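You operate a simulated robot arm through the tools that you are given. There is no shell and no other tool. Be economical: measure what you need, move in short steps, check, and stop when the job is done.

Carry out the task below with a simulated robot arm. There is one attempt and no reset: what you move stays moved.

## Task
Pull the stopper, empty the yellow and white pots, nest them in the orange bowl and plug the drain.
Fine: set the stopper on the basin tiles; tip the water on the slab, spilling little; yellow first, white inside it; no water is left standing.

Only the result counts: the job must be done as asked and must still hold three seconds after the hand-in. Knocking over, shifting, dropping, spilling or breaking anything else fails it. A push-on lid holds only when it is set on centred and level and pressed home; a screw cap is set on level and turned clockwise until tight.

## Robot
A 7-joint arm with a two-finger parallel gripper, fixed in place. Base frame: the origin is at the foot of the arm, x ahead of it, y to its left, z up; the work surface is at about z = 740. Readings come in mm, degrees, newtons and seconds.
With the tool pointing down near the work surface it reaches from about 440 to 920 mm from the base axis. Its first joint turns from -143.0 to 143.0 degrees. Payload 3 kg.
The TCP is the grasp point between the finger pads, 30 mm short of the fingertips. In the tool frame z runs along the fingers and y along their closing line. Largest opening 94 mm; finger width 28, thickness 10; the body of the gripper, 50 by 96 mm, starts 55 mm behind the TCP.
Orientation is that of the tool frame in the base frame, as [roll, pitch, yaw] about the fixed x, y, z axes, in that order (R = Rz(yaw) Ry(pitch) Rx(roll)). With the fingers straight down and closing along the base's y, the tool's x points along the base's -x, its y along +y and its z along -z.

## Interface
- The arm moves only by the tool nudge_tool. Its argument "deltas" is a list of rows, each a list of 6 numbers: the shift along the base's x, y, z in cm, then the turn, a rotation vector about the base's x, y, z in degrees. In form: [[dx, dy, dz, ax, ay, az], ...]. A call has 1 to 12 rows; each row shifts and turns the commanded pose from where the row before left it. "claw" is the opening, from 0 (shut) to 1 (fully open), set as the call begins (left out, the last holds). Rows are played at 5 a second. More than 50 mm and 8.6 degrees between two rows, or a gripper value outside its range, and nothing of the call is played. A pose out of reach is approached as far as the arm can. The call stops where the force on the tool passes 40 N (or 10 N more than at its start, if that is more) or the arm is blocked; 0.2 s more then pass. The fingers move at their own pace (about 72 mm/s each) and stop on an object; they squeeze with about 23 N. The grip force told is the motor's: it shows also when the fingers shut on nothing. Time passes only in rows, and 0.2 s behind the last, so rows that do not move let the fingers close. It gives the time, the measured TCP pose, the force on the tool (base axes), the opening and the grip force at its end, in the units of the frame above (readings bear some noise), with the torque about the TCP (base axes, N m) and any sound that the robot's microphone picked up, and new pictures: "pictures" is both (left out), scene, wrist or none.
- Cameras (640 x 400 px; columns grow to the right, rows downward): "scene" is fixed at [217.1, 650.8, 1352.9]; the picture's right is [0.99, 0.13, 0.00], its down [0.12, -0.95, -0.30] and it looks along [-0.04, 0.30, -0.95] (base axes); focal length 214 px, centre (320, 200). "wrist" rides on the gripper at [76, 14, -102] in the tool frame; the picture's right is [-0.18, 0.98, 0.00], its down [-0.75, -0.14, -0.64] and it looks along [-0.63, -0.12, 0.77] (tool axes); focal length 243 px, centre (320, 200).
- pixel_to_xyz(camera, pixels): there is no depth. For up to 12 entries [column, row, z] of the newest picture of that camera ("zoom" is the newest enlarged one), the place [x, y] in the base frame at which the ray of that pixel passes the height z, good to about 2 mm. The clock stands still meanwhile.
- close_up(camera, box): a new picture of the part [left, top, right, bottom] of that camera's present view, enlarged. The clock stands still meanwhile.
- finish_job(): hands the job in; it is judged then, once.

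Keep the steps short. Do not move on a guess: measure, check each grasp and each placing, and mend mistakes. In all there are 80 turns and 200 pictures (those below and enlarged ones count). Leave the gripper open and the arm clear of the work at the hand-in unless told otherwise, and finish with a single line.

The tools are called after "Request:" by a JSON object that holds its "name" and its "arguments". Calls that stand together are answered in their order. nudge_tool: Moves the arm, as the interface text tells. Its arguments: {"type":"object","properties":{"deltas":{"type":"array","items":{"type":"array","items":{"type":"number"}}},"claw":{"type":"number"},"pictures":{"type":"string","enum":["both","scene","wrist","none"]}},"required":["deltas"]} The other tools are called the same way: pixel_to_xyz (camera, pixels) gives the place at which the rays of pixels pass given heights; close_up (camera, box) takes an enlarged picture of a part of a camera's view; finish_job () hands the job in.

At the start:

```text
clock: 0.0
eef_pos: [694.5, 251.5, 1054.5]
tcp_rot: [180.0, 0.0, 180.0]
contact_force: [0.6, 0.6, 1.1]
wrist_torque: [-0.01, -0.02, 0.02]
finger_gap: 93.9
grip_force: 0.1
```

scene: 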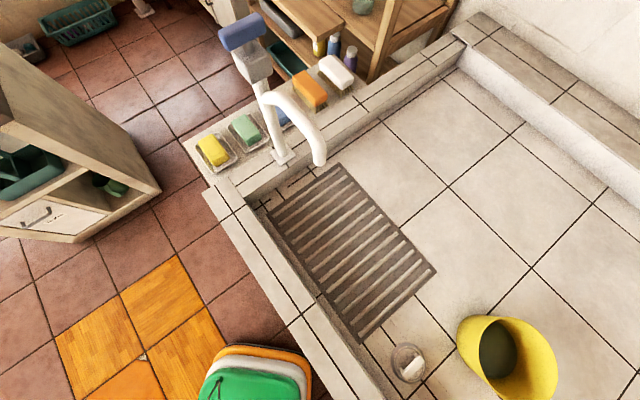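
wrist: 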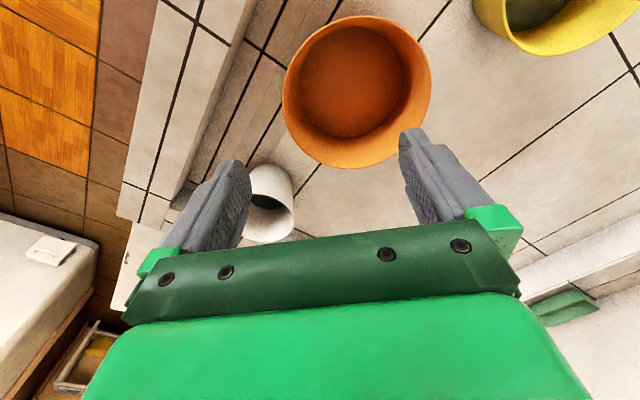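

I see the yellow pot at scene (505,360), a stopper in the drain near scene (408,362), and the orange bowl and white pot only in the wrist view. I'll enlarge both views first.

Request:
{"name": "close_up", "arguments": {"camera": "scene", "box": [340, 280, 580, 400]}}

Request:
{"name": "close_up", "arguments": {"camera": "wrist", "box": [160, 0, 640, 260]}}

Request:
{"name": "pixel_to_xyz", "arguments": {"camera": "scene", "pixels": [[408, 362, 740], [350, 250, 740], [330, 170, 740], [358, 340, 740], [435, 268, 740], [268, 215, 740], [318, 160, 740], [505, 350, 740]]}}

Request:
{"name": "pixel_to_xyz", "arguments": {"camera": "wrist", "pixels": [[355, 80, 740], [268, 215, 740], [530, 10, 740], [355, 165, 800], [265, 170, 800], [290, 110, 800], [430, 80, 800]]}}

```text
2.67 times, centred on (460, 340) of scene
```

zoom: 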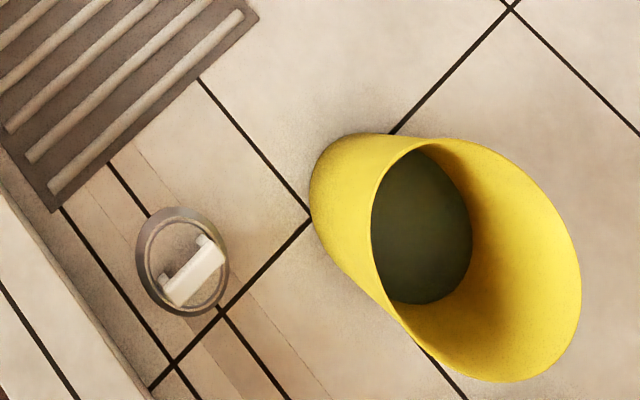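

```text
1.33 times, centred on (400, 130) of wrist
```

zoom: 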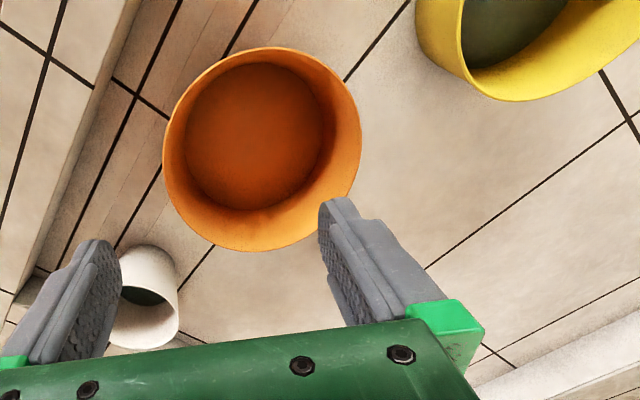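

```text
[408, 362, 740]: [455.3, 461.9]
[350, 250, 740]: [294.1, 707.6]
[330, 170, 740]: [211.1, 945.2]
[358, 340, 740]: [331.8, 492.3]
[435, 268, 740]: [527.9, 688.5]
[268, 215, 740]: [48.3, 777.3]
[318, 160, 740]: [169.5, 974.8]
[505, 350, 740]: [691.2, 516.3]
```

```text
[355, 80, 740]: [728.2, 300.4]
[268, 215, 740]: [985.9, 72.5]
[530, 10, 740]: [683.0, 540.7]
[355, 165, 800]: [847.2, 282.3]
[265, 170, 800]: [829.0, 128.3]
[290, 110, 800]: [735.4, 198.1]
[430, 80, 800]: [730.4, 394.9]
```

Next I'll back the arm away from the pots to see them all with the wrist camera.

Request:
{"name": "nudge_tool", "arguments": {"deltas": [[-4.5, 1, 0, 0, 0, 0], [-4.5, 1, 0, 0, 0, 0], [-4.5, 1, 0, 0, 0, 0], [-4.5, 1, 0, 0, 0, 0], [-2, 1, 0, 0, 0, 0], [0, 0, 0, 0, 0, 0]]}}

```text
clock: 1.4
eef_pos: [495.5, 301.1, 1053.8]
tcp_rot: [179.9, 0.0, -179.9]
contact_force: [0.0, -0.7, -0.3]
wrist_torque: [-0.03, -0.01, -0.01]
finger_gap: 94.0
grip_force: 0.0
```

scene: 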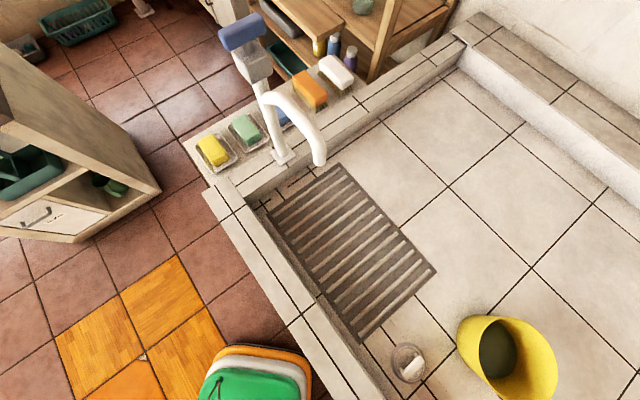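
wrist: 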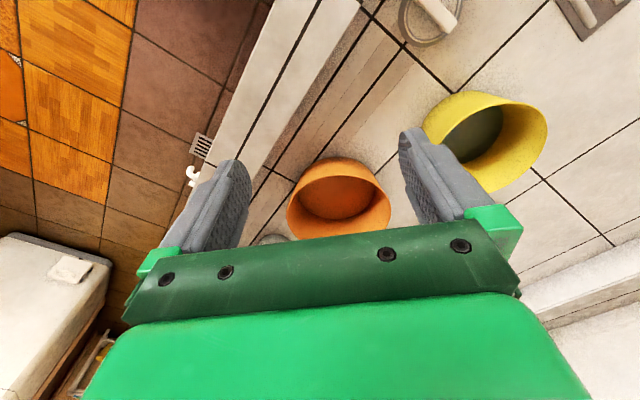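

I'll enlarge the wrist view from here to outline the rims.

Request:
{"name": "close_up", "arguments": {"camera": "wrist", "box": [240, 60, 560, 260]}}

Request:
{"name": "close_up", "arguments": {"camera": "wrist", "box": [360, 0, 520, 100]}}

```text
2.00 times, centred on (400, 160) of wrist
```

zoom: 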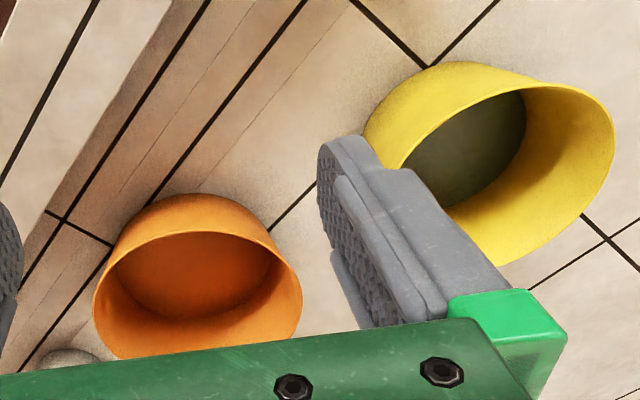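

```text
4.00 times, centred on (440, 50) of wrist
```

zoom: 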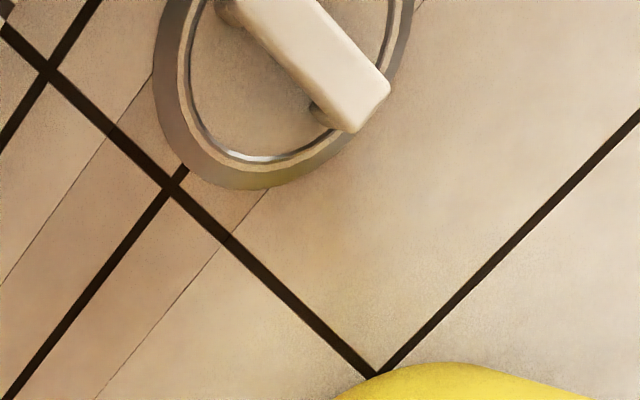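

Next I'll go over the yellow pot for a clean view from above.

Request:
{"name": "nudge_tool", "arguments": {"deltas": [[4, 3, 1, 0, 0, 0], [4, 3, 1, 0, 0, 0], [4, 3, 1, 0, 0, 0], [4, 3, 1, 0, 0, 0], [0, 0, 0, 0, 0, 0]], "pictures": "wrist"}}

```text
refused: row 1 steps farther than a row can; nothing moved
```

The step was slightly too long, so I'll repeat it shorter.

Request:
{"name": "nudge_tool", "arguments": {"deltas": [[3.5, 3, 1, 0, 0, 0], [3.5, 3, 1, 0, 0, 0], [3.5, 3, 1, 0, 0, 0], [3.5, 3, 1, 0, 0, 0], [0, 0, 0, 0, 0, 0]], "pictures": "wrist"}}

```text
clock: 2.6
eef_pos: [634.2, 419.5, 1094.5]
tcp_rot: [179.9, -0.1, 180.0]
contact_force: [0.3, -0.8, 0.8]
wrist_torque: [0.02, -0.02, 0.03]
finger_gap: 93.8
grip_force: 0.0
```

wrist: 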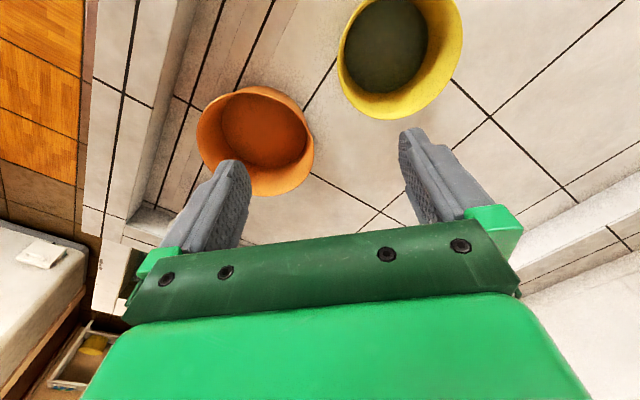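

I'll trace the rays for the yellow and orange rims at several heights, to match against the other view.

Request:
{"name": "close_up", "arguments": {"camera": "wrist", "box": [180, 0, 500, 200]}}

Request:
{"name": "close_up", "arguments": {"camera": "scene", "box": [400, 280, 592, 400]}}

```text
2.00 times, centred on (340, 100) of wrist
```

zoom: 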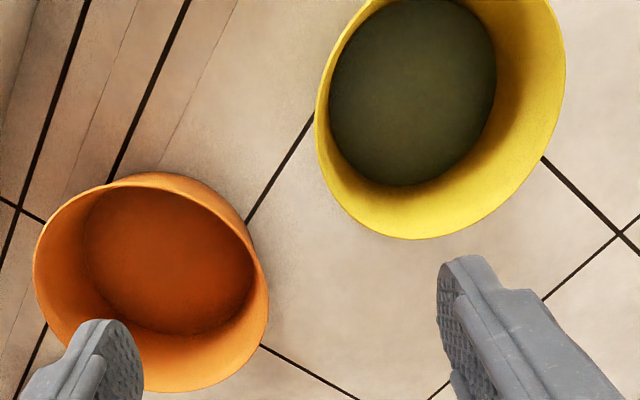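

```text
3.33 times, centred on (496, 340) of scene
```

zoom: 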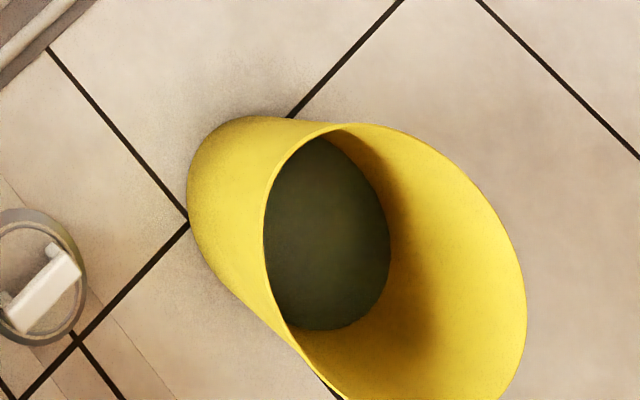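

I'll trace the tangent pixels at trial heights.

Request:
{"name": "pixel_to_xyz", "arguments": {"camera": "scene", "pixels": [[479.2, 350.5, 840], [557.8, 370, 840], [503.5, 316.6, 840], [479.2, 350.5, 900], [557.8, 370, 900], [503.5, 316.6, 900], [456, 335, 740], [472, 315, 740]]}}

Request:
{"name": "pixel_to_xyz", "arguments": {"camera": "wrist", "pixels": [[338, 50, 840], [463, 35, 840], [385, 119.5, 840], [338, 50, 900], [463, 35, 900], [385, 119.5, 900]]}}

Request:
{"name": "pixel_to_xyz", "arguments": {"camera": "wrist", "pixels": [[197, 140, 800], [314, 148, 800], [254, 196, 800], [253, 87, 800], [197, 140, 840], [314, 148, 840], [254, 196, 840], [253, 87, 840]]}}

```text
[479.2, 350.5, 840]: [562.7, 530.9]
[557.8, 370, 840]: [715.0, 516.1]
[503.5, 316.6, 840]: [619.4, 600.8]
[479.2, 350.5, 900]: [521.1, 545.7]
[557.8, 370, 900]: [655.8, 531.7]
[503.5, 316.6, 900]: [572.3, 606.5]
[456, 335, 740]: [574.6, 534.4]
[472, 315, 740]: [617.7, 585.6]
```

```text
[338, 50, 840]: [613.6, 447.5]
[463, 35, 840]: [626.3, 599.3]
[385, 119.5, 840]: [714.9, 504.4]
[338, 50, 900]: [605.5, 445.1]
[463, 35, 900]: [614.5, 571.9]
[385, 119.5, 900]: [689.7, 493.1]
```

```text
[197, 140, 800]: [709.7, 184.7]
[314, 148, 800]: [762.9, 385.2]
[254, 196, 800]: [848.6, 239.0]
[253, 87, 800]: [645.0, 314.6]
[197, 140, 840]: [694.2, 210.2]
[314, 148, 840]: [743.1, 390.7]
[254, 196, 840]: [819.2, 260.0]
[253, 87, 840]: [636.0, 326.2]
```

The yellow rim checks out in both views: z≈840, diameter≈152, centre ≈(639,523). The orange rim is at about z 815, diameter≈197, centre ≈(743,290). Next comes the stopper at about (455,462), so I'll move behind it and turn 45° to match its handle bar.

Request:
{"name": "nudge_tool", "arguments": {"deltas": [[-4, 0, -1.5, 0, 0, 7.5], [-4, 0, -1.5, 0, 0, 7.5], [-4, 0, -1.5, 0, 0, 7.5], [-4, 0, -1.5, 0, 0, 7.5], [-2.4, 0, -1.5, 0, 0, 7.5], [-1, 0, -1.5, 0, 0, 7.5], [0, 0, 0, 0, 0, 0]]}}

```text
clock: 4.2
eef_pos: [441.7, 421.2, 1004.1]
tcp_rot: [-180.0, -0.1, -134.9]
contact_force: [-0.5, 0.0, 0.1]
wrist_torque: [0.01, 0.01, 0.01]
finger_gap: 94.1
grip_force: 0.1
```

scene: 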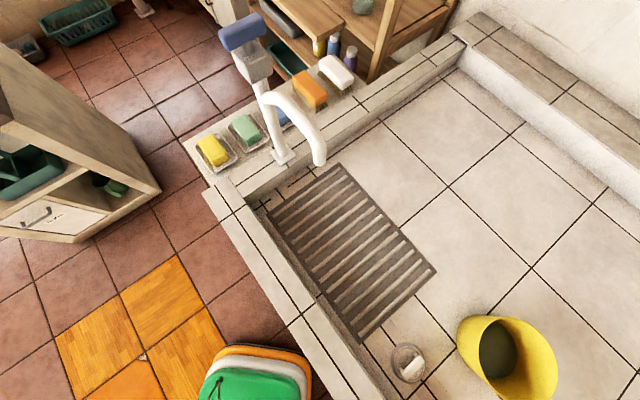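
wrist: 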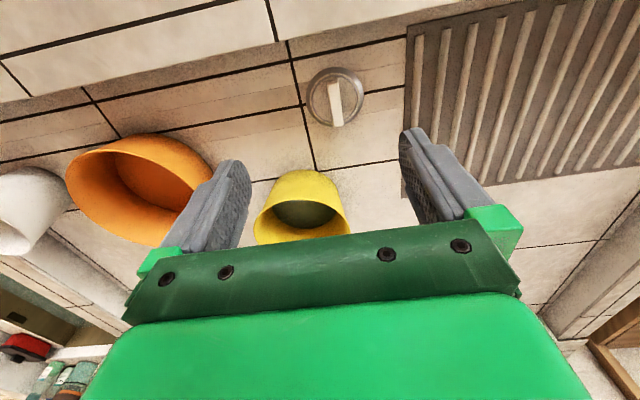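

The stopper shows at wrist (336,97) with its bar nearly upright in the picture. I'll enlarge and measure it.

Request:
{"name": "close_up", "arguments": {"camera": "wrist", "box": [288, 50, 384, 140]}}

Request:
{"name": "pixel_to_xyz", "arguments": {"camera": "wrist", "pixels": [[336, 97, 740], [332, 80, 760], [337, 127, 760], [332, 80, 750], [337, 127, 750], [307, 98, 740], [363, 90, 740], [404, 150, 740], [400, 195, 740], [405, 37, 740], [20, 240, 840], [20, 175, 740]]}}

```text
4.44 times, centred on (336, 95) of wrist
```

zoom: 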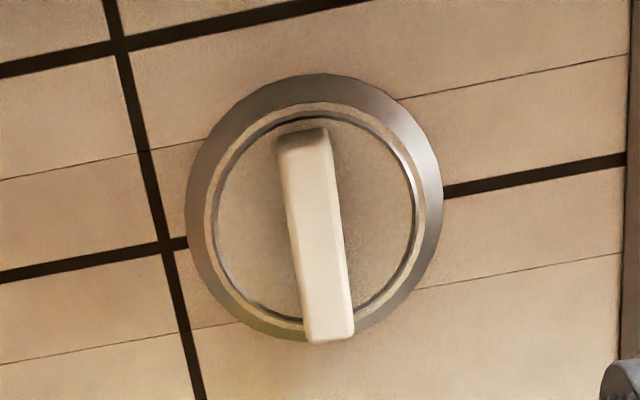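

```text
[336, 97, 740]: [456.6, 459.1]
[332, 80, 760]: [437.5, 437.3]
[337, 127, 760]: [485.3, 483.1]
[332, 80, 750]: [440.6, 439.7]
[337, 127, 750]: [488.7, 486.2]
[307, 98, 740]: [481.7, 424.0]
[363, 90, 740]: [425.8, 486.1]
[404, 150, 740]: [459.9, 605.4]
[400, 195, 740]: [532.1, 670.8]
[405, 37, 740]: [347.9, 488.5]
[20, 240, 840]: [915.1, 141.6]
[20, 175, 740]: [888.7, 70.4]
```

The bar runs at 44° with its centre ≈(457,459) and its top near z 770. I'll move above it and go down to z 850.

Request:
{"name": "nudge_tool", "arguments": {"deltas": [[0.8, 2, -3.5, 0, 0, 0], [0.73, 1.8, -4, 0, 0, 0], [0, 0, -4, 0, 0, 0], [0, 0, -4, 0, 0, 0], [0, 0, 0, 0, 0, 0]]}}

```text
clock: 5.4
eef_pos: [455.8, 459.7, 849.4]
tcp_rot: [179.9, 0.0, -135.0]
contact_force: [0.2, -0.1, -0.2]
wrist_torque: [0.0, 0.02, 0.03]
finger_gap: 93.8
grip_force: 0.1
```

scene: 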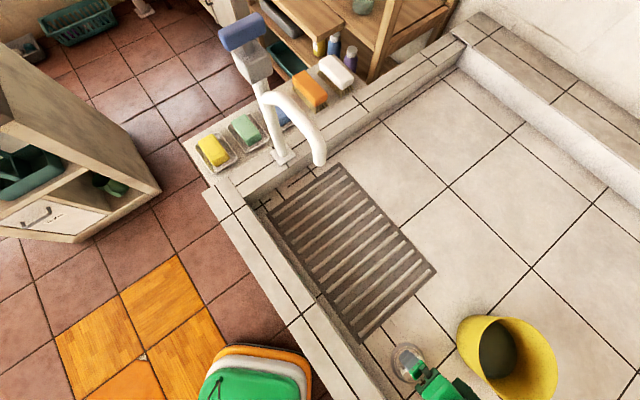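
wrist: 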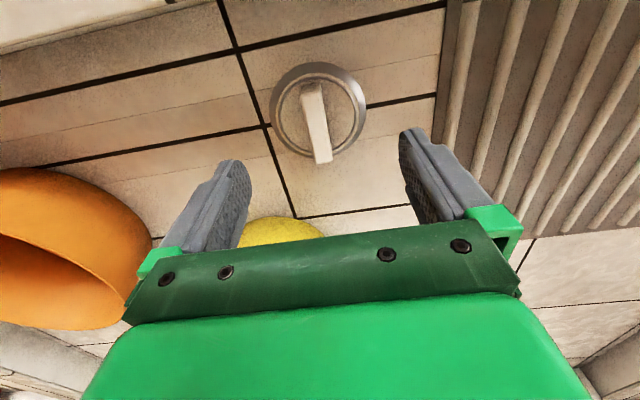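

I'll check where the bar is from this nearer view.

Request:
{"name": "pixel_to_xyz", "arguments": {"camera": "wrist", "pixels": [[311, 84, 765], [322, 162, 765], [311, 84, 775], [322, 162, 775], [319, 108, 742]]}}

Request:
{"name": "nudge_tool", "arguments": {"deltas": [[0, 0, -3, 0, 0, 0], [0, 0, -2, 0, 0, 0], [0, 0, 0, 0, 0, 0]]}}

```text
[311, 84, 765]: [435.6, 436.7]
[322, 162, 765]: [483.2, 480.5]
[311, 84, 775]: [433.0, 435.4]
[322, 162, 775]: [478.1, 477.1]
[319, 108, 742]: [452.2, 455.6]
```

```text
clock: 6.2
eef_pos: [455.6, 458.7, 797.3]
tcp_rot: [180.0, 0.0, -135.0]
contact_force: [-0.5, -0.1, -0.3]
wrist_torque: [-0.02, 0.03, -0.04]
finger_gap: 94.1
grip_force: 0.0
```

scene: 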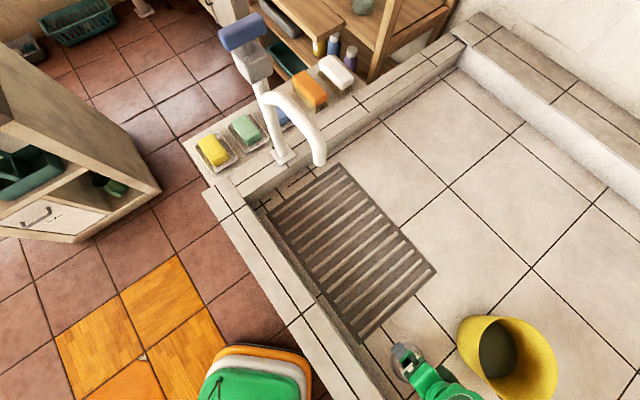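
wrist: 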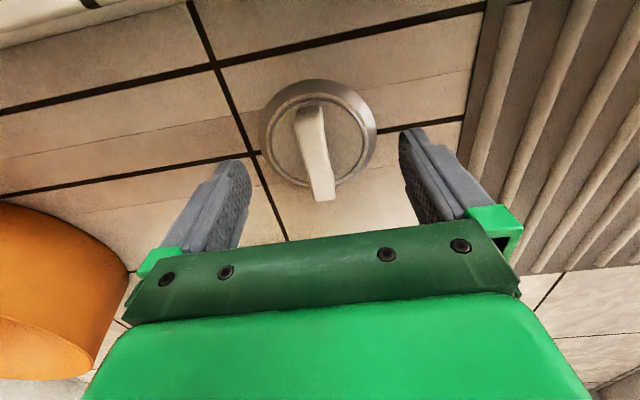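

The bar lies between the fingers. I'll go down to about z 775 and shut on it.

Request:
{"name": "nudge_tool", "arguments": {"deltas": [[0, -0.2, -1.2, 0, 0, 0], [0, 0, -1, 0, 0, 0], [0, 0, 0, 0, 0, 0]], "pictures": "none"}}

Request:
{"name": "nudge_tool", "arguments": {"deltas": [[0, 0, 0, 0, 0, 0], [0, 0, 0, 0, 0, 0], [0, 0, 0, 0, 0, 0], [0, 0, 0, 0, 0, 0]], "claw": 0, "pictures": "wrist"}}

```text
clock: 7.0
eef_pos: [455.3, 456.7, 776.8]
tcp_rot: [180.0, 0.0, -135.0]
contact_force: [-0.3, -0.5, -0.6]
wrist_torque: [-0.01, -0.01, 0.02]
finger_gap: 94.0
grip_force: 0.1
```

```text
clock: 8.0
eef_pos: [455.8, 457.2, 777.3]
tcp_rot: [-179.9, 0.1, -135.0]
contact_force: [-2.6, -3.8, 20.5]
wrist_torque: [-0.08, 0.05, -0.02]
finger_gap: 15.4
grip_force: 22.5
```

wrist: 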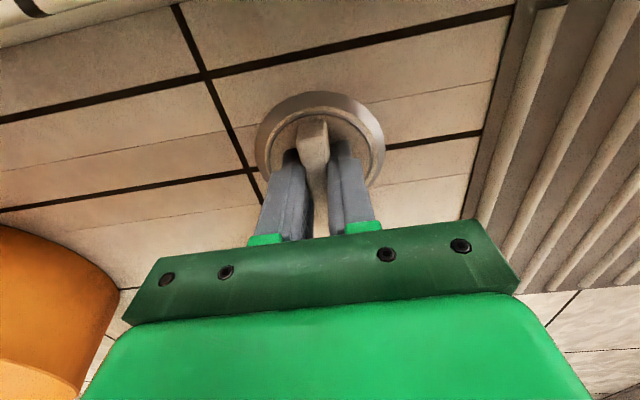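

It's gripped at 15.4 mm. I'll draw it straight up.

Request:
{"name": "nudge_tool", "arguments": {"deltas": [[0, 0, 1, 0, 0, 0], [0, 0, 1.5, 0, 0, 0], [0, 0, 2, 0, 0, 0], [0, 0, 3, 0, 0, 0], [0, 0, 3, 0, 0, 0], [0, 0, 0, 0, 0, 0]]}}

```text
clock: 9.4
eef_pos: [455.8, 458.8, 882.3]
tcp_rot: [-180.0, 0.0, -135.0]
contact_force: [0.3, -0.4, 0.0]
wrist_torque: [0.01, 0.01, -0.01]
finger_gap: 0.2
grip_force: 23.2
```

scene: 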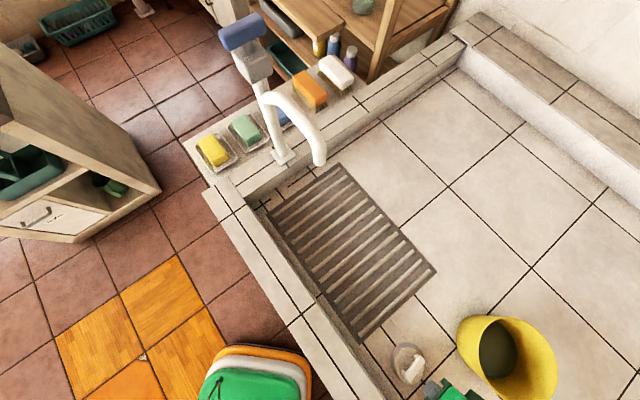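
wrist: 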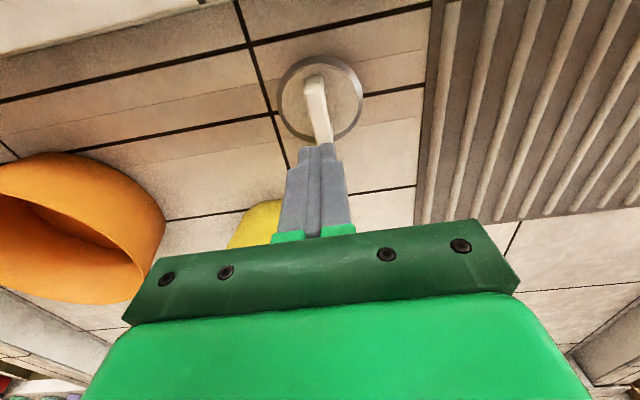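

The fingers slipped off and shut on nothing, so the stopper is tight. I'll look closely at the bar before trying again.

Request:
{"name": "close_up", "arguments": {"camera": "wrist", "box": [256, 40, 384, 150]}}

Request:
{"name": "close_up", "arguments": {"camera": "scene", "box": [376, 330, 440, 390]}}

```text
3.64 times, centred on (320, 95) of wrist
```

zoom: 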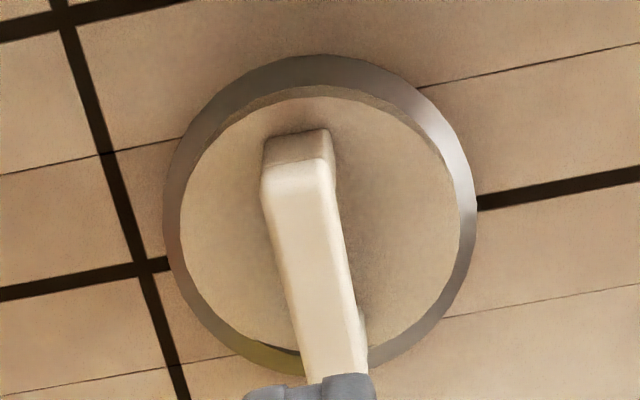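

```text
6.67 times, centred on (408, 360) of scene
```

zoom: 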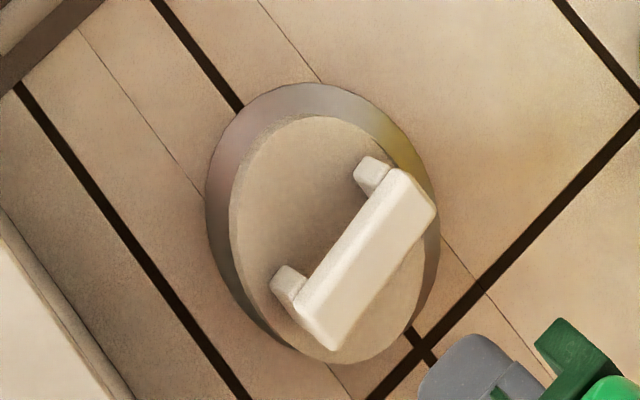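

The stopper did rise a little: the gap ring is covered now and the disc stands proud. I'll find its bar again and grip it deeper.

Request:
{"name": "pixel_to_xyz", "arguments": {"camera": "wrist", "pixels": [[314, 85, 778], [324.7, 139.5, 778], [314, 85, 785], [324.7, 139.5, 785]]}}

Request:
{"name": "nudge_tool", "arguments": {"deltas": [[0, 0, 0, 0, 0, 0], [0, 0, 0, 0, 0, 0], [0, 0, 0, 0, 0, 0], [0, -0.1, -4, 0, 0, 0], [0, 0, -4, 0, 0, 0], [0, 0, -1.5, 0, 0, 0], [0, 0, -0.5, 0, 0, 0], [0, 0, -0.5, 0, 0, 0], [0, 0, 0, 0, 0, 0]], "claw": 0.6}}

```text
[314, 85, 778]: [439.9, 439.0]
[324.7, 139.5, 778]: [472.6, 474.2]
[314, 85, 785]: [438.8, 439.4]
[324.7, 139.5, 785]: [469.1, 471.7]
```

```text
clock: 11.4
eef_pos: [456.5, 456.1, 776.3]
tcp_rot: [180.0, 0.0, -135.0]
contact_force: [-0.1, -0.8, 0.0]
wrist_torque: [-0.03, -0.02, -0.01]
finger_gap: 56.3
grip_force: 0.0
```

scene: 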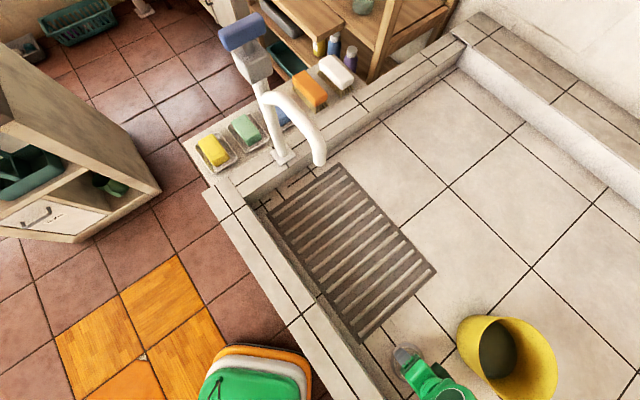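
wrist: 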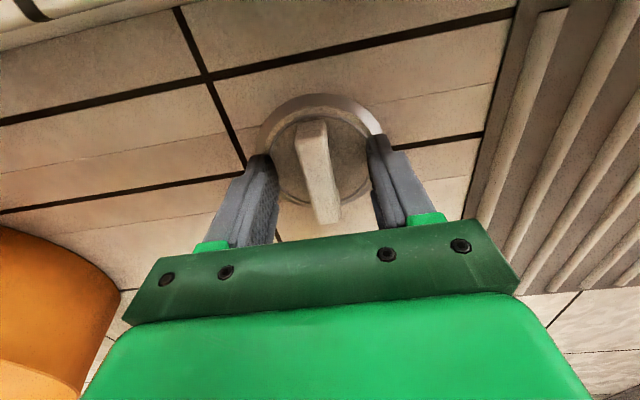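

The gap is wide enough that the tips may straddle the disc edge. I'll rise slightly, narrow the gap to about 26 mm, then creep down until the tips touch the disc.

Request:
{"name": "nudge_tool", "arguments": {"deltas": [[0, 0, 1.6, 0, 0, 0], [0, 0, 0, 0, 0, 0]], "pictures": "none"}}

Request:
{"name": "nudge_tool", "arguments": {"deltas": [[0, 0, 0, 0, 0, 0], [0, 0, 0, 0, 0, 0]], "claw": 0.28, "pictures": "wrist"}}

```text
clock: 12.0
eef_pos: [456.1, 455.3, 792.9]
tcp_rot: [-180.0, -0.1, -135.0]
contact_force: [0.6, 0.1, -0.4]
wrist_torque: [0.02, 0.02, -0.01]
finger_gap: 56.2
grip_force: 0.0
```

```text
clock: 12.6
eef_pos: [455.3, 456.4, 793.3]
tcp_rot: [180.0, 0.0, -134.9]
contact_force: [-0.7, 0.8, 1.0]
wrist_torque: [0.01, 0.03, 0.04]
finger_gap: 26.4
grip_force: 0.0
```

wrist: 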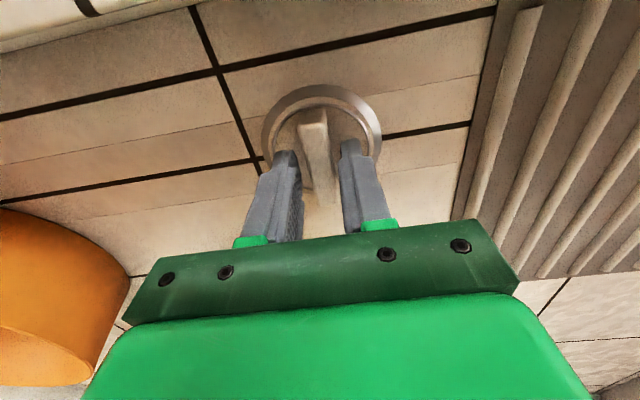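

The bar is centred. I'll creep down 10 mm.

Request:
{"name": "nudge_tool", "arguments": {"deltas": [[0, 0, -0.4, 0, 0, 0], [0, 0, -0.3, 0, 0, 0], [0, 0, -0.3, 0, 0, 0], [0, 0, 0, 0, 0, 0]], "pictures": "none"}}

Request:
{"name": "nudge_tool", "arguments": {"deltas": [[0, 0, -0.3, 0, 0, 0], [0, 0, 0, 0, 0, 0]], "pictures": "none"}}

Request:
{"name": "nudge_tool", "arguments": {"deltas": [[0, 0, -0.3, 0, 0, 0], [0, 0, 0, 0, 0, 0]], "pictures": "none"}}

```text
clock: 13.6
eef_pos: [455.8, 455.9, 783.9]
tcp_rot: [-180.0, 0.1, -135.0]
contact_force: [-0.1, -0.2, 0.0]
wrist_torque: [-0.02, 0.03, 0.01]
finger_gap: 26.0
grip_force: 0.0
```

```text
clock: 14.2
eef_pos: [456.2, 456.1, 779.8]
tcp_rot: [-179.9, 0.0, -135.0]
contact_force: [-0.4, 0.6, 0.0]
wrist_torque: [-0.02, 0.0, -0.03]
finger_gap: 26.6
grip_force: 0.1
```

```text
clock: 14.8
eef_pos: [456.5, 456.5, 777.9]
tcp_rot: [-179.9, 0.0, -135.1]
contact_force: [0.1, 0.8, 1.1]
wrist_torque: [-0.01, -0.02, -0.01]
finger_gap: 26.5
grip_force: 0.1
```

There's no contact yet at 778, so I'll go on down in 2–3 mm steps.

Request:
{"name": "nudge_tool", "arguments": {"deltas": [[0, 0, -0.3, 0, 0, 0], [0, 0, 0, 0, 0, 0]], "pictures": "none"}}

Request:
{"name": "nudge_tool", "arguments": {"deltas": [[0, 0, -0.3, 0, 0, 0], [0, 0, 0, 0, 0, 0]], "pictures": "none"}}

Request:
{"name": "nudge_tool", "arguments": {"deltas": [[0, 0, -0.2, 0, 0, 0], [0, 0, 0, 0, 0, 0]], "pictures": "wrist"}}

```text
clock: 15.2
eef_pos: [456.9, 455.4, 776.5]
tcp_rot: [-180.0, 0.0, -135.1]
contact_force: [-2.4, -5.7, 16.8]
wrist_torque: [-0.19, 0.09, -0.04]
finger_gap: 26.3
grip_force: 0.0
stopped in row 2: the force on the tool passed its limit at 49 N (the readings are from after the stop); the commanded pose is now the measured one
```

```text
clock: 15.6
eef_pos: [456.6, 456.2, 777.0]
tcp_rot: [180.0, 0.0, -135.0]
contact_force: [-2.8, -6.7, 17.9]
wrist_torque: [-0.24, 0.09, -0.01]
finger_gap: 26.3
grip_force: 0.0
stopped in row 1: the force on the tool passed its limit at 51 N (the readings are from after the stop); the commanded pose is now the measured one
```

```text
clock: 15.9
eef_pos: [456.6, 457.6, 776.4]
tcp_rot: [180.0, 0.1, -135.1]
contact_force: [-2.2, -5.9, 16.9]
wrist_torque: [-0.26, 0.11, -0.02]
finger_gap: 26.5
grip_force: 0.0
stopped in row 1: the force on the tool passed its limit at 49 N (the readings are from after the stop); the commanded pose is now the measured one
```

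wrist: 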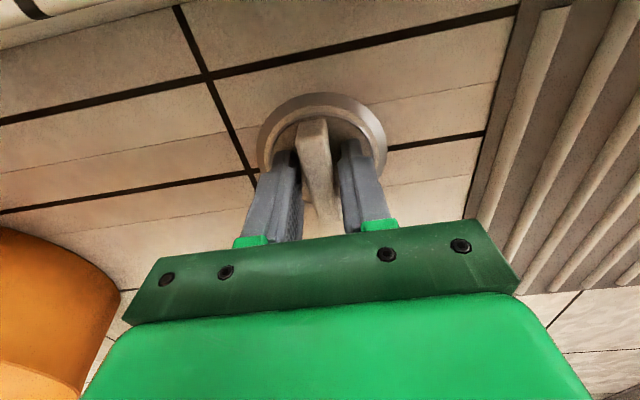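

The tips touch the disc at TCP z≈777. I'll back off 1.5 mm, shut, and check.

Request:
{"name": "nudge_tool", "arguments": {"deltas": [[0, 0, 0.15, 0, 0, 0], [0, 0, 0, 0, 0, 0]], "pictures": "none"}}

Request:
{"name": "nudge_tool", "arguments": {"deltas": [[0, 0, 0, 0, 0, 0], [0, 0, 0, 0, 0, 0], [0, 0, 0, 0, 0, 0]], "claw": 0, "pictures": "none"}}

Request:
{"name": "nudge_tool", "arguments": {"deltas": [[0, 0, 0.15, 0, 0, 0], [0, 0, 0.15, 0, 0, 0], [0, 0, 0.1, 0, 0, 0]], "pictures": "wrist"}}

```text
clock: 16.5
eef_pos: [456.4, 454.9, 778.2]
tcp_rot: [180.0, 0.0, -134.9]
contact_force: [0.3, 0.3, 0.5]
wrist_torque: [-0.03, 0.0, 0.02]
finger_gap: 26.4
grip_force: 0.2
```

```text
clock: 17.3
eef_pos: [455.6, 456.5, 777.4]
tcp_rot: [-180.0, 0.1, -135.0]
contact_force: [-1.4, 2.0, 7.1]
wrist_torque: [-0.09, 0.08, -0.07]
finger_gap: 15.3
grip_force: 23.0
```

```text
clock: 18.1
eef_pos: [457.1, 455.8, 782.1]
tcp_rot: [-180.0, 0.2, -135.0]
contact_force: [0.1, 0.3, -0.2]
wrist_torque: [0.03, 0.03, -0.02]
finger_gap: 15.3
grip_force: 23.3
```

wrist: 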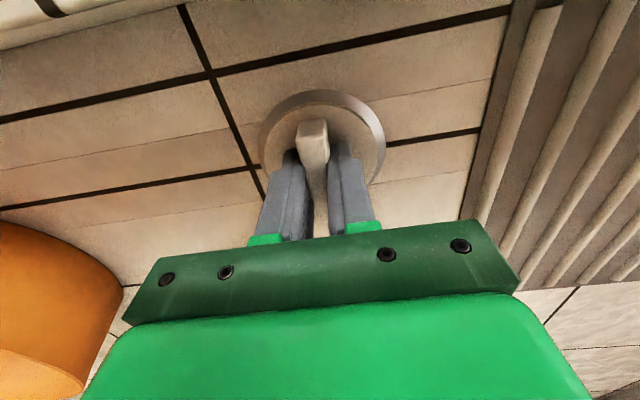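

It's still gripped at 15.3 mm with no resistance. I'll go on slowly upward.

Request:
{"name": "nudge_tool", "arguments": {"deltas": [[0, 0, 0.2, 0, 0, 0], [0, 0, 0.2, 0, 0, 0], [0, 0, 0.3, 0, 0, 0], [0, 0, 0.3, 0, 0, 0]], "pictures": "wrist"}}

Request:
{"name": "nudge_tool", "arguments": {"deltas": [[0, 0, 0.4, 0, 0, 0], [0, 0, 0.5, 0, 0, 0], [0, 0, 0.5, 0, 0, 0], [0, 0, 0.6, 0, 0, 0]], "pictures": "wrist"}}

```text
clock: 19.1
eef_pos: [457.1, 456.3, 791.3]
tcp_rot: [-180.0, 0.1, -135.0]
contact_force: [-0.2, -1.0, -1.5]
wrist_torque: [0.04, 0.0, 0.01]
finger_gap: 15.2
grip_force: 23.3
```

wrist: 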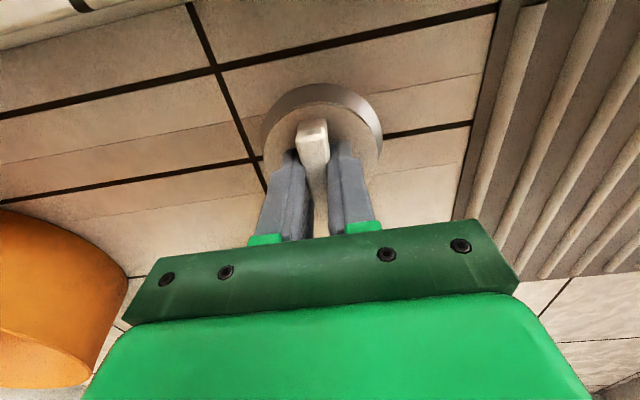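

```text
clock: 20.1
eef_pos: [457.6, 456.6, 812.6]
tcp_rot: [180.0, -0.1, -135.0]
contact_force: [0.0, -0.1, 0.9]
wrist_torque: [0.01, 0.02, 0.03]
finger_gap: 15.0
grip_force: 23.0
```

wrist: 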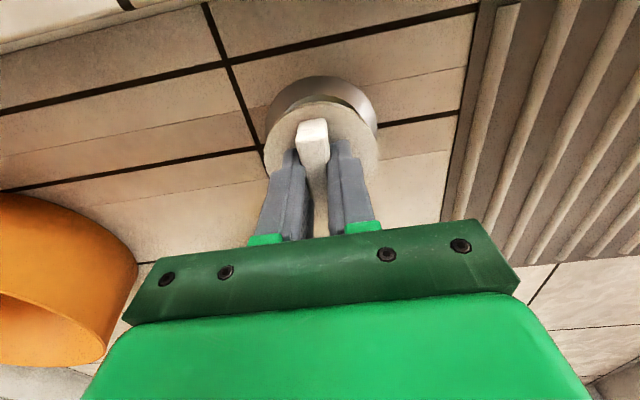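

The stopper is out. I'll lift it and carry it to bare tiles at about (585,405), clear of the gutter line and the pots.

Request:
{"name": "nudge_tool", "arguments": {"deltas": [[0, 0, 2.5, 0, 0, 0], [0, 0, 2.5, 0, 0, 0], [4, -1.5, 0, 0, 0, 0], [4, -1.5, 0, 0, 0, 0], [4, -1.5, 0, 0, 0, 0], [0.7, -0.7, 0, 0, 0, 0], [0, 0, 0, 0, 0, 0]]}}

```text
clock: 21.7
eef_pos: [585.1, 405.5, 862.5]
tcp_rot: [179.9, 0.1, -135.0]
contact_force: [-0.5, 0.2, -0.7]
wrist_torque: [-0.03, 0.0, 0.0]
finger_gap: 14.9
grip_force: 23.2
```

scene: 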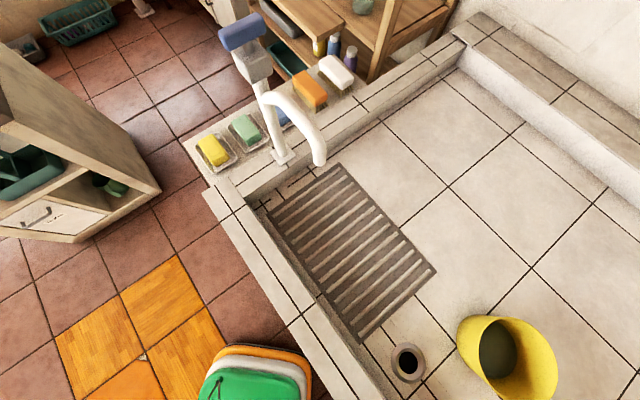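
wrist: 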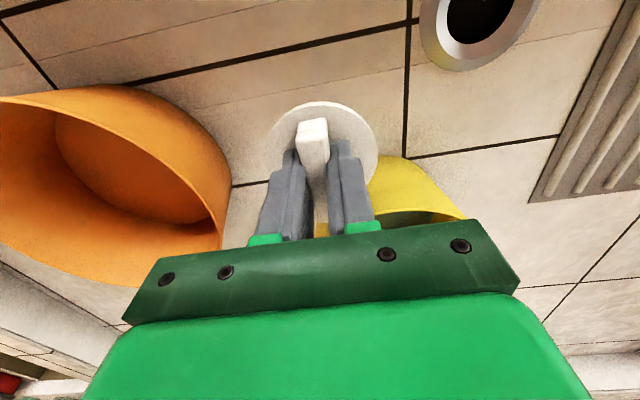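

The drain is open now. I'll shift 15 mm further from the yellow pot and go down toward the tiles.

Request:
{"name": "nudge_tool", "arguments": {"deltas": [[-0.5, -1.5, 0, 0, 0, 0], [0, 0, -2.5, 0, 0, 0], [0, 0, -2, 0, 0, 0], [0, 0, -0.5, 0, 0, 0], [0, 0, 0, 0, 0, 0]], "pictures": "wrist"}}

Request:
{"name": "nudge_tool", "arguments": {"deltas": [[0, 0, -0.4, 0, 0, 0], [0, 0, -0.4, 0, 0, 0], [0, 0, -0.4, 0, 0, 0], [0, 0, -0.4, 0, 0, 0], [0, 0, -0.4, 0, 0, 0], [0, 0, -0.4, 0, 0, 0]], "pictures": "wrist"}}

```text
clock: 22.9
eef_pos: [579.0, 389.0, 811.4]
tcp_rot: [179.9, 0.0, -134.9]
contact_force: [0.0, 0.2, -0.3]
wrist_torque: [0.03, -0.01, 0.02]
finger_gap: 15.1
grip_force: 23.1
```

wrist: 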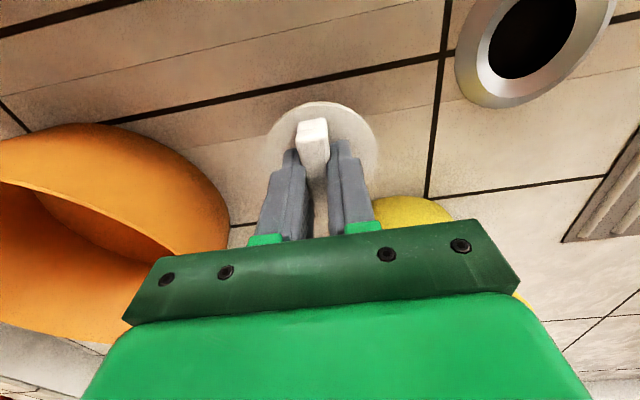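

```text
clock: 24.3
eef_pos: [579.4, 389.0, 787.9]
tcp_rot: [-180.0, 0.1, -135.0]
contact_force: [0.9, 0.1, 0.4]
wrist_torque: [0.01, -0.02, 0.0]
finger_gap: 14.9
grip_force: 22.1
```

wrist: 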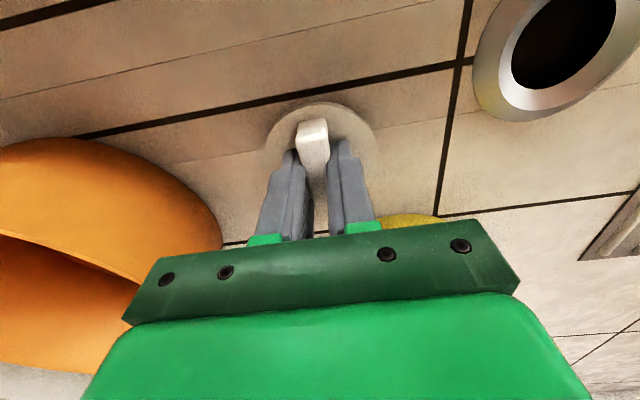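

No contact yet; I'll creep on down.

Request:
{"name": "nudge_tool", "arguments": {"deltas": [[0, 0, -0.3, 0, 0, 0], [0, 0, -0.3, 0, 0, 0], [0, 0, 0, 0, 0, 0]], "pictures": "none"}}

Request:
{"name": "nudge_tool", "arguments": {"deltas": [[0, 0, -0.2, 0, 0, 0], [0, 0, -0.2, 0, 0, 0], [0, 0, 0, 0, 0, 0]], "pictures": "none"}}

```text
clock: 24.8
eef_pos: [580.1, 389.4, 788.0]
tcp_rot: [-179.9, 0.3, -135.0]
contact_force: [0.4, 0.6, 3.1]
wrist_torque: [-0.03, -0.01, 0.0]
finger_gap: 15.3
grip_force: 23.1
stopped in row 2: the force on the tool passed its limit at 49 N (the readings are from after the stop); the commanded pose is now the measured one
```

```text
clock: 25.3
eef_pos: [579.7, 390.4, 787.0]
tcp_rot: [-179.9, 0.5, -135.0]
contact_force: [-0.4, 0.6, 2.5]
wrist_torque: [-0.03, -0.02, 0.03]
finger_gap: 15.2
grip_force: 23.1
stopped in row 2: the force on the tool passed its limit at 48 N (the readings are from after the stop); the commanded pose is now the measured one
```

It stands on the tiles at z≈787. I'll open the fingers partly and check.

Request:
{"name": "nudge_tool", "arguments": {"deltas": [[0, 0, 0, 0, 0, 0], [0, 0, 0, 0, 0, 0]], "claw": 0.45, "pictures": "none"}}

Request:
{"name": "nudge_tool", "arguments": {"deltas": [[0, 0, 2, 0, 0, 0], [0, 0, 3, 0, 0, 0], [0, 0, 5, 0, 0, 0], [0, 0, 5, 0, 0, 0], [0, 0, 5, 0, 0, 0], [0, 0, 0, 0, 0, 0]]}}

```text
clock: 25.9
eef_pos: [579.1, 392.0, 786.8]
tcp_rot: [180.0, 0.4, -135.0]
contact_force: [0.0, 0.5, 0.5]
wrist_torque: [0.02, -0.02, 0.02]
finger_gap: 42.3
grip_force: 0.1
```

```text
clock: 27.3
eef_pos: [580.3, 390.3, 984.0]
tcp_rot: [180.0, 0.3, -135.0]
contact_force: [-0.2, 0.0, 0.7]
wrist_torque: [-0.03, 0.01, 0.03]
finger_gap: 42.1
grip_force: 0.0
```

scene: 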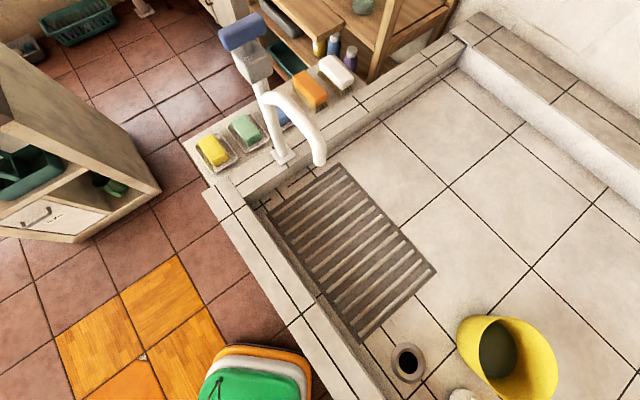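
wrist: 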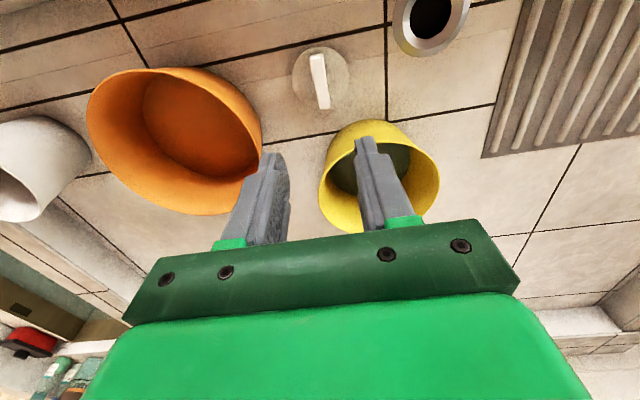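

The stopper stands free on the tiles. Before taking the yellow pot, I'll rehearse the pour pose empty. I'll move over the slab at (343,668) and turn so the fingers close along the line out from the base.

Request:
{"name": "nudge_tool", "arguments": {"deltas": [[-2.63, 3.09, 0.5, 0, 0, -8], [-2.63, 3.09, 0.5, 0, 0, -8], [-2.63, 3.09, 0.5, 0, 0, -8], [-2.63, 3.09, 0.5, 0, 0, -8], [-2.63, 3.09, 0, 0, 0, -8], [-2.63, 3.09, 0, 0, 0, -8], [-2.63, 3.09, 0, 0, 0, -8], [-2.63, 3.09, 0, 0, 0, -8], [-2.63, 3.09, 0, 0, 0, -8], [0, 0, 0, 0, 0, 0]]}}

```text
clock: 29.5
eef_pos: [342.4, 669.2, 1005.9]
tcp_rot: [-180.0, 0.4, 152.9]
contact_force: [0.1, 0.4, -0.3]
wrist_torque: [0.01, 0.01, -0.04]
finger_gap: 42.3
grip_force: 0.0
```

scene: 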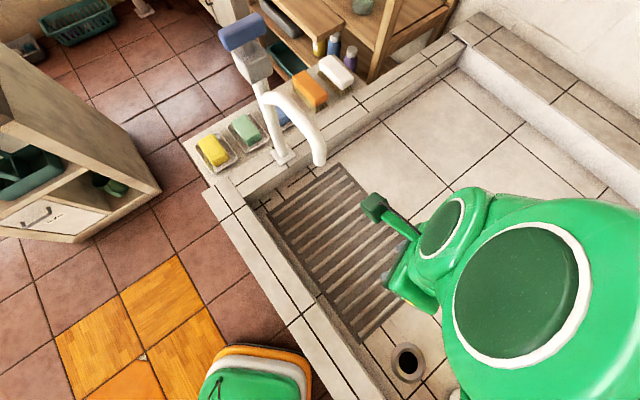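
wrist: 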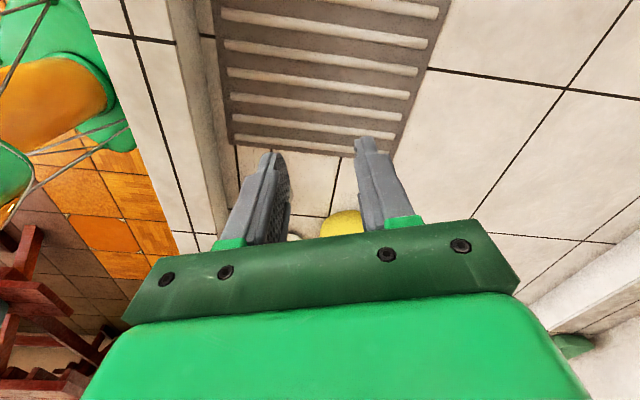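

I reached that pose. Now I'll rehearse the tilt, 96° about the tangent axis, with the grasp point held in place.

Request:
{"name": "nudge_tool", "arguments": {"deltas": [[0, 0, 0, 7.11, -3.66, 0], [0, 0, 0, 7.11, -3.66, 0], [0, 0, 0, 7.11, -3.66, 0], [0, 0, 0, 7.11, -3.66, 0], [0, 0, 0, 7.11, -3.66, 0], [0, 0, 0, 7.11, -3.66, 0], [0, 0, 0, 7.11, -3.66, 0], [0, 0, 0, 7.11, -3.66, 0], [0, 0, 0, 7.11, -3.66, 0], [0, 0, 0, 7.11, -3.66, 0], [0, 0, 0, 7.11, -3.66, 0], [0, 0, 0, 7.11, -3.66, 0]]}}

```text
clock: 32.1
eef_pos: [344.0, 667.6, 1007.2]
tcp_rot: [83.9, 0.1, 152.4]
contact_force: [-0.1, 0.3, 0.4]
wrist_torque: [0.0, 0.0, 0.03]
finger_gap: 42.3
grip_force: 0.1
```

scene: 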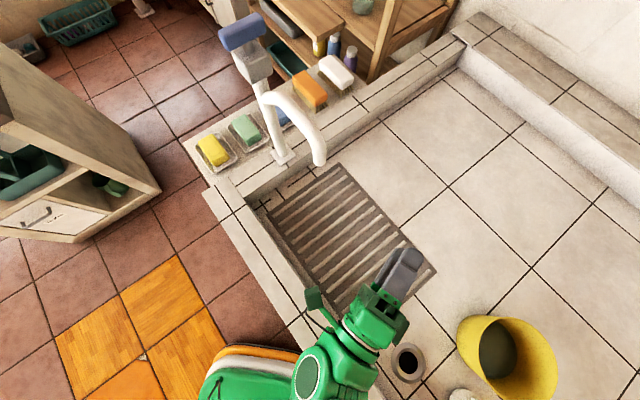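
wrist: 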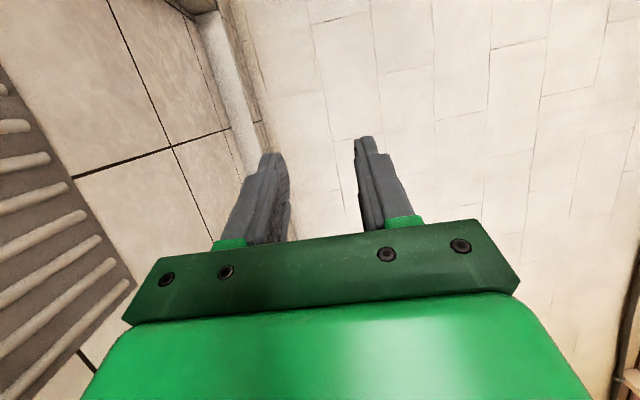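

The pour pose is well within reach: the tilt reads 96° and the TCP held its place. Now I'll undo the tilt and go above the left rim of the yellow pot.

Request:
{"name": "nudge_tool", "arguments": {"deltas": [[0, 0, 0, -7.11, 3.66, 0], [0, 0, 0, -7.11, 3.66, 0], [0, 0, 0, -7.11, 3.66, 0], [0, 0, 0, -7.11, 3.66, 0], [0, 0, 0, -7.11, 3.66, 0], [0, 0, 0, -7.11, 3.66, 0], [0, 0, 0, -7.11, 3.66, 0], [0, 0, 0, -7.11, 3.66, 0], [0, 0, 0, -7.11, 3.66, 0], [0, 0, 0, -7.11, 3.66, 0], [0, 0, 0, -7.11, 3.66, 0], [0, 0, 0, -7.11, 3.66, 0]], "pictures": "none"}}

Request:
{"name": "nudge_tool", "arguments": {"deltas": [[2.77, -0.99, 0, 0, 0, 7.35], [2.77, -0.99, 0, 0, 0, 7.35], [2.77, -0.99, 0, 0, 0, 7.35], [2.77, -0.99, 0, 0, 0, 7.35], [2.77, -0.99, 0, 0, 0, 7.35], [2.77, -0.99, 0, 0, 0, 7.35], [2.77, -0.99, 0, 0, 0, 7.35], [2.77, -0.99, 0, 0, 0, 7.35], [2.77, -0.99, 0, 0, 0, 7.35], [0, 0, -3, 0, 0, 0], [0, 0, -3, -4.64, -3.8, 0], [0, 0, 0, 0, 0, 0]], "claw": 0.6}}

```text
clock: 34.7
eef_pos: [344.1, 668.4, 1004.8]
tcp_rot: [-179.9, 0.4, 153.1]
contact_force: [0.5, 1.1, 0.5]
wrist_torque: [0.0, -0.01, 0.01]
finger_gap: 41.9
grip_force: 0.0
```

```text
clock: 37.3
eef_pos: [592.9, 578.2, 945.9]
tcp_rot: [-174.0, 0.4, -140.7]
contact_force: [0.1, 0.5, -0.2]
wrist_torque: [0.02, 0.0, 0.0]
finger_gap: 56.3
grip_force: 0.1
```

scene: 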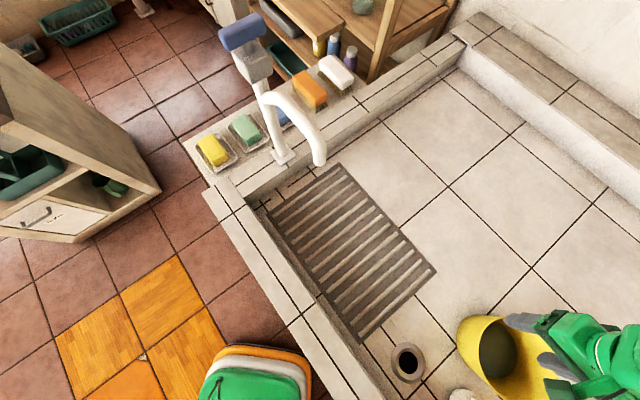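
wrist: 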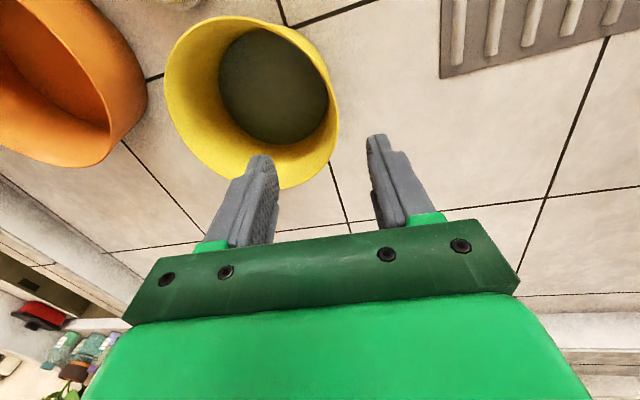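

Good view. I'll re-measure the yellow rim at z 840.

Request:
{"name": "pixel_to_xyz", "arguments": {"camera": "wrist", "pixels": [[165, 85, 840], [340, 110, 840], [290, 188, 840], [240, 16, 840], [165, 85, 835], [340, 110, 835], [310, 40, 840], [195, 150, 840]]}}

```text
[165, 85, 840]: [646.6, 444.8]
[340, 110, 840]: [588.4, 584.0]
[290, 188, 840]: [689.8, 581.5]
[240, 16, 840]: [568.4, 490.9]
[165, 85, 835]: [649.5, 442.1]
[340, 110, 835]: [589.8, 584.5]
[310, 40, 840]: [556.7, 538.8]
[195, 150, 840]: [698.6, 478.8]
```

The rim centre comes out at ≈(636,522) with r≈77. I'll come down over its wall at (590,579) to TCP z≈826.

Request:
{"name": "nudge_tool", "arguments": {"deltas": [[-0.3, 0.1, -4, 0, 0, 0], [0, 0, -3, 0, 0, 0], [0, 0, -2, 0, 0, 0], [0, 0, 0, 0, 0, 0]]}}

```text
clock: 38.3
eef_pos: [587.7, 580.1, 855.9]
tcp_rot: [-174.0, 0.4, -140.8]
contact_force: [1.1, 0.0, 0.1]
wrist_torque: [-0.02, 0.0, -0.04]
finger_gap: 56.3
grip_force: 0.1
```

scene: 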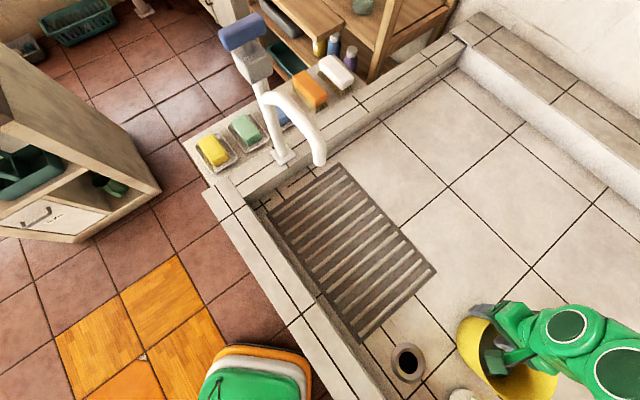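
wrist: 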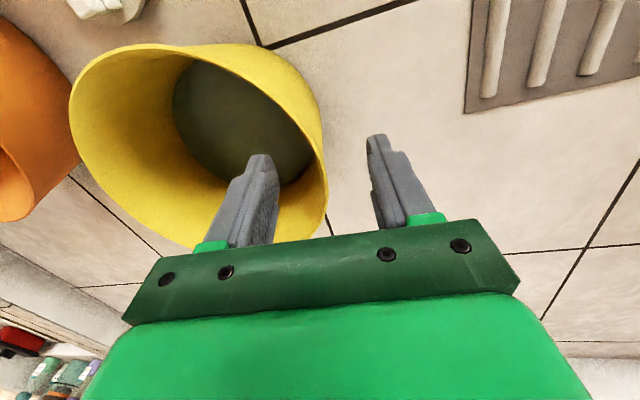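

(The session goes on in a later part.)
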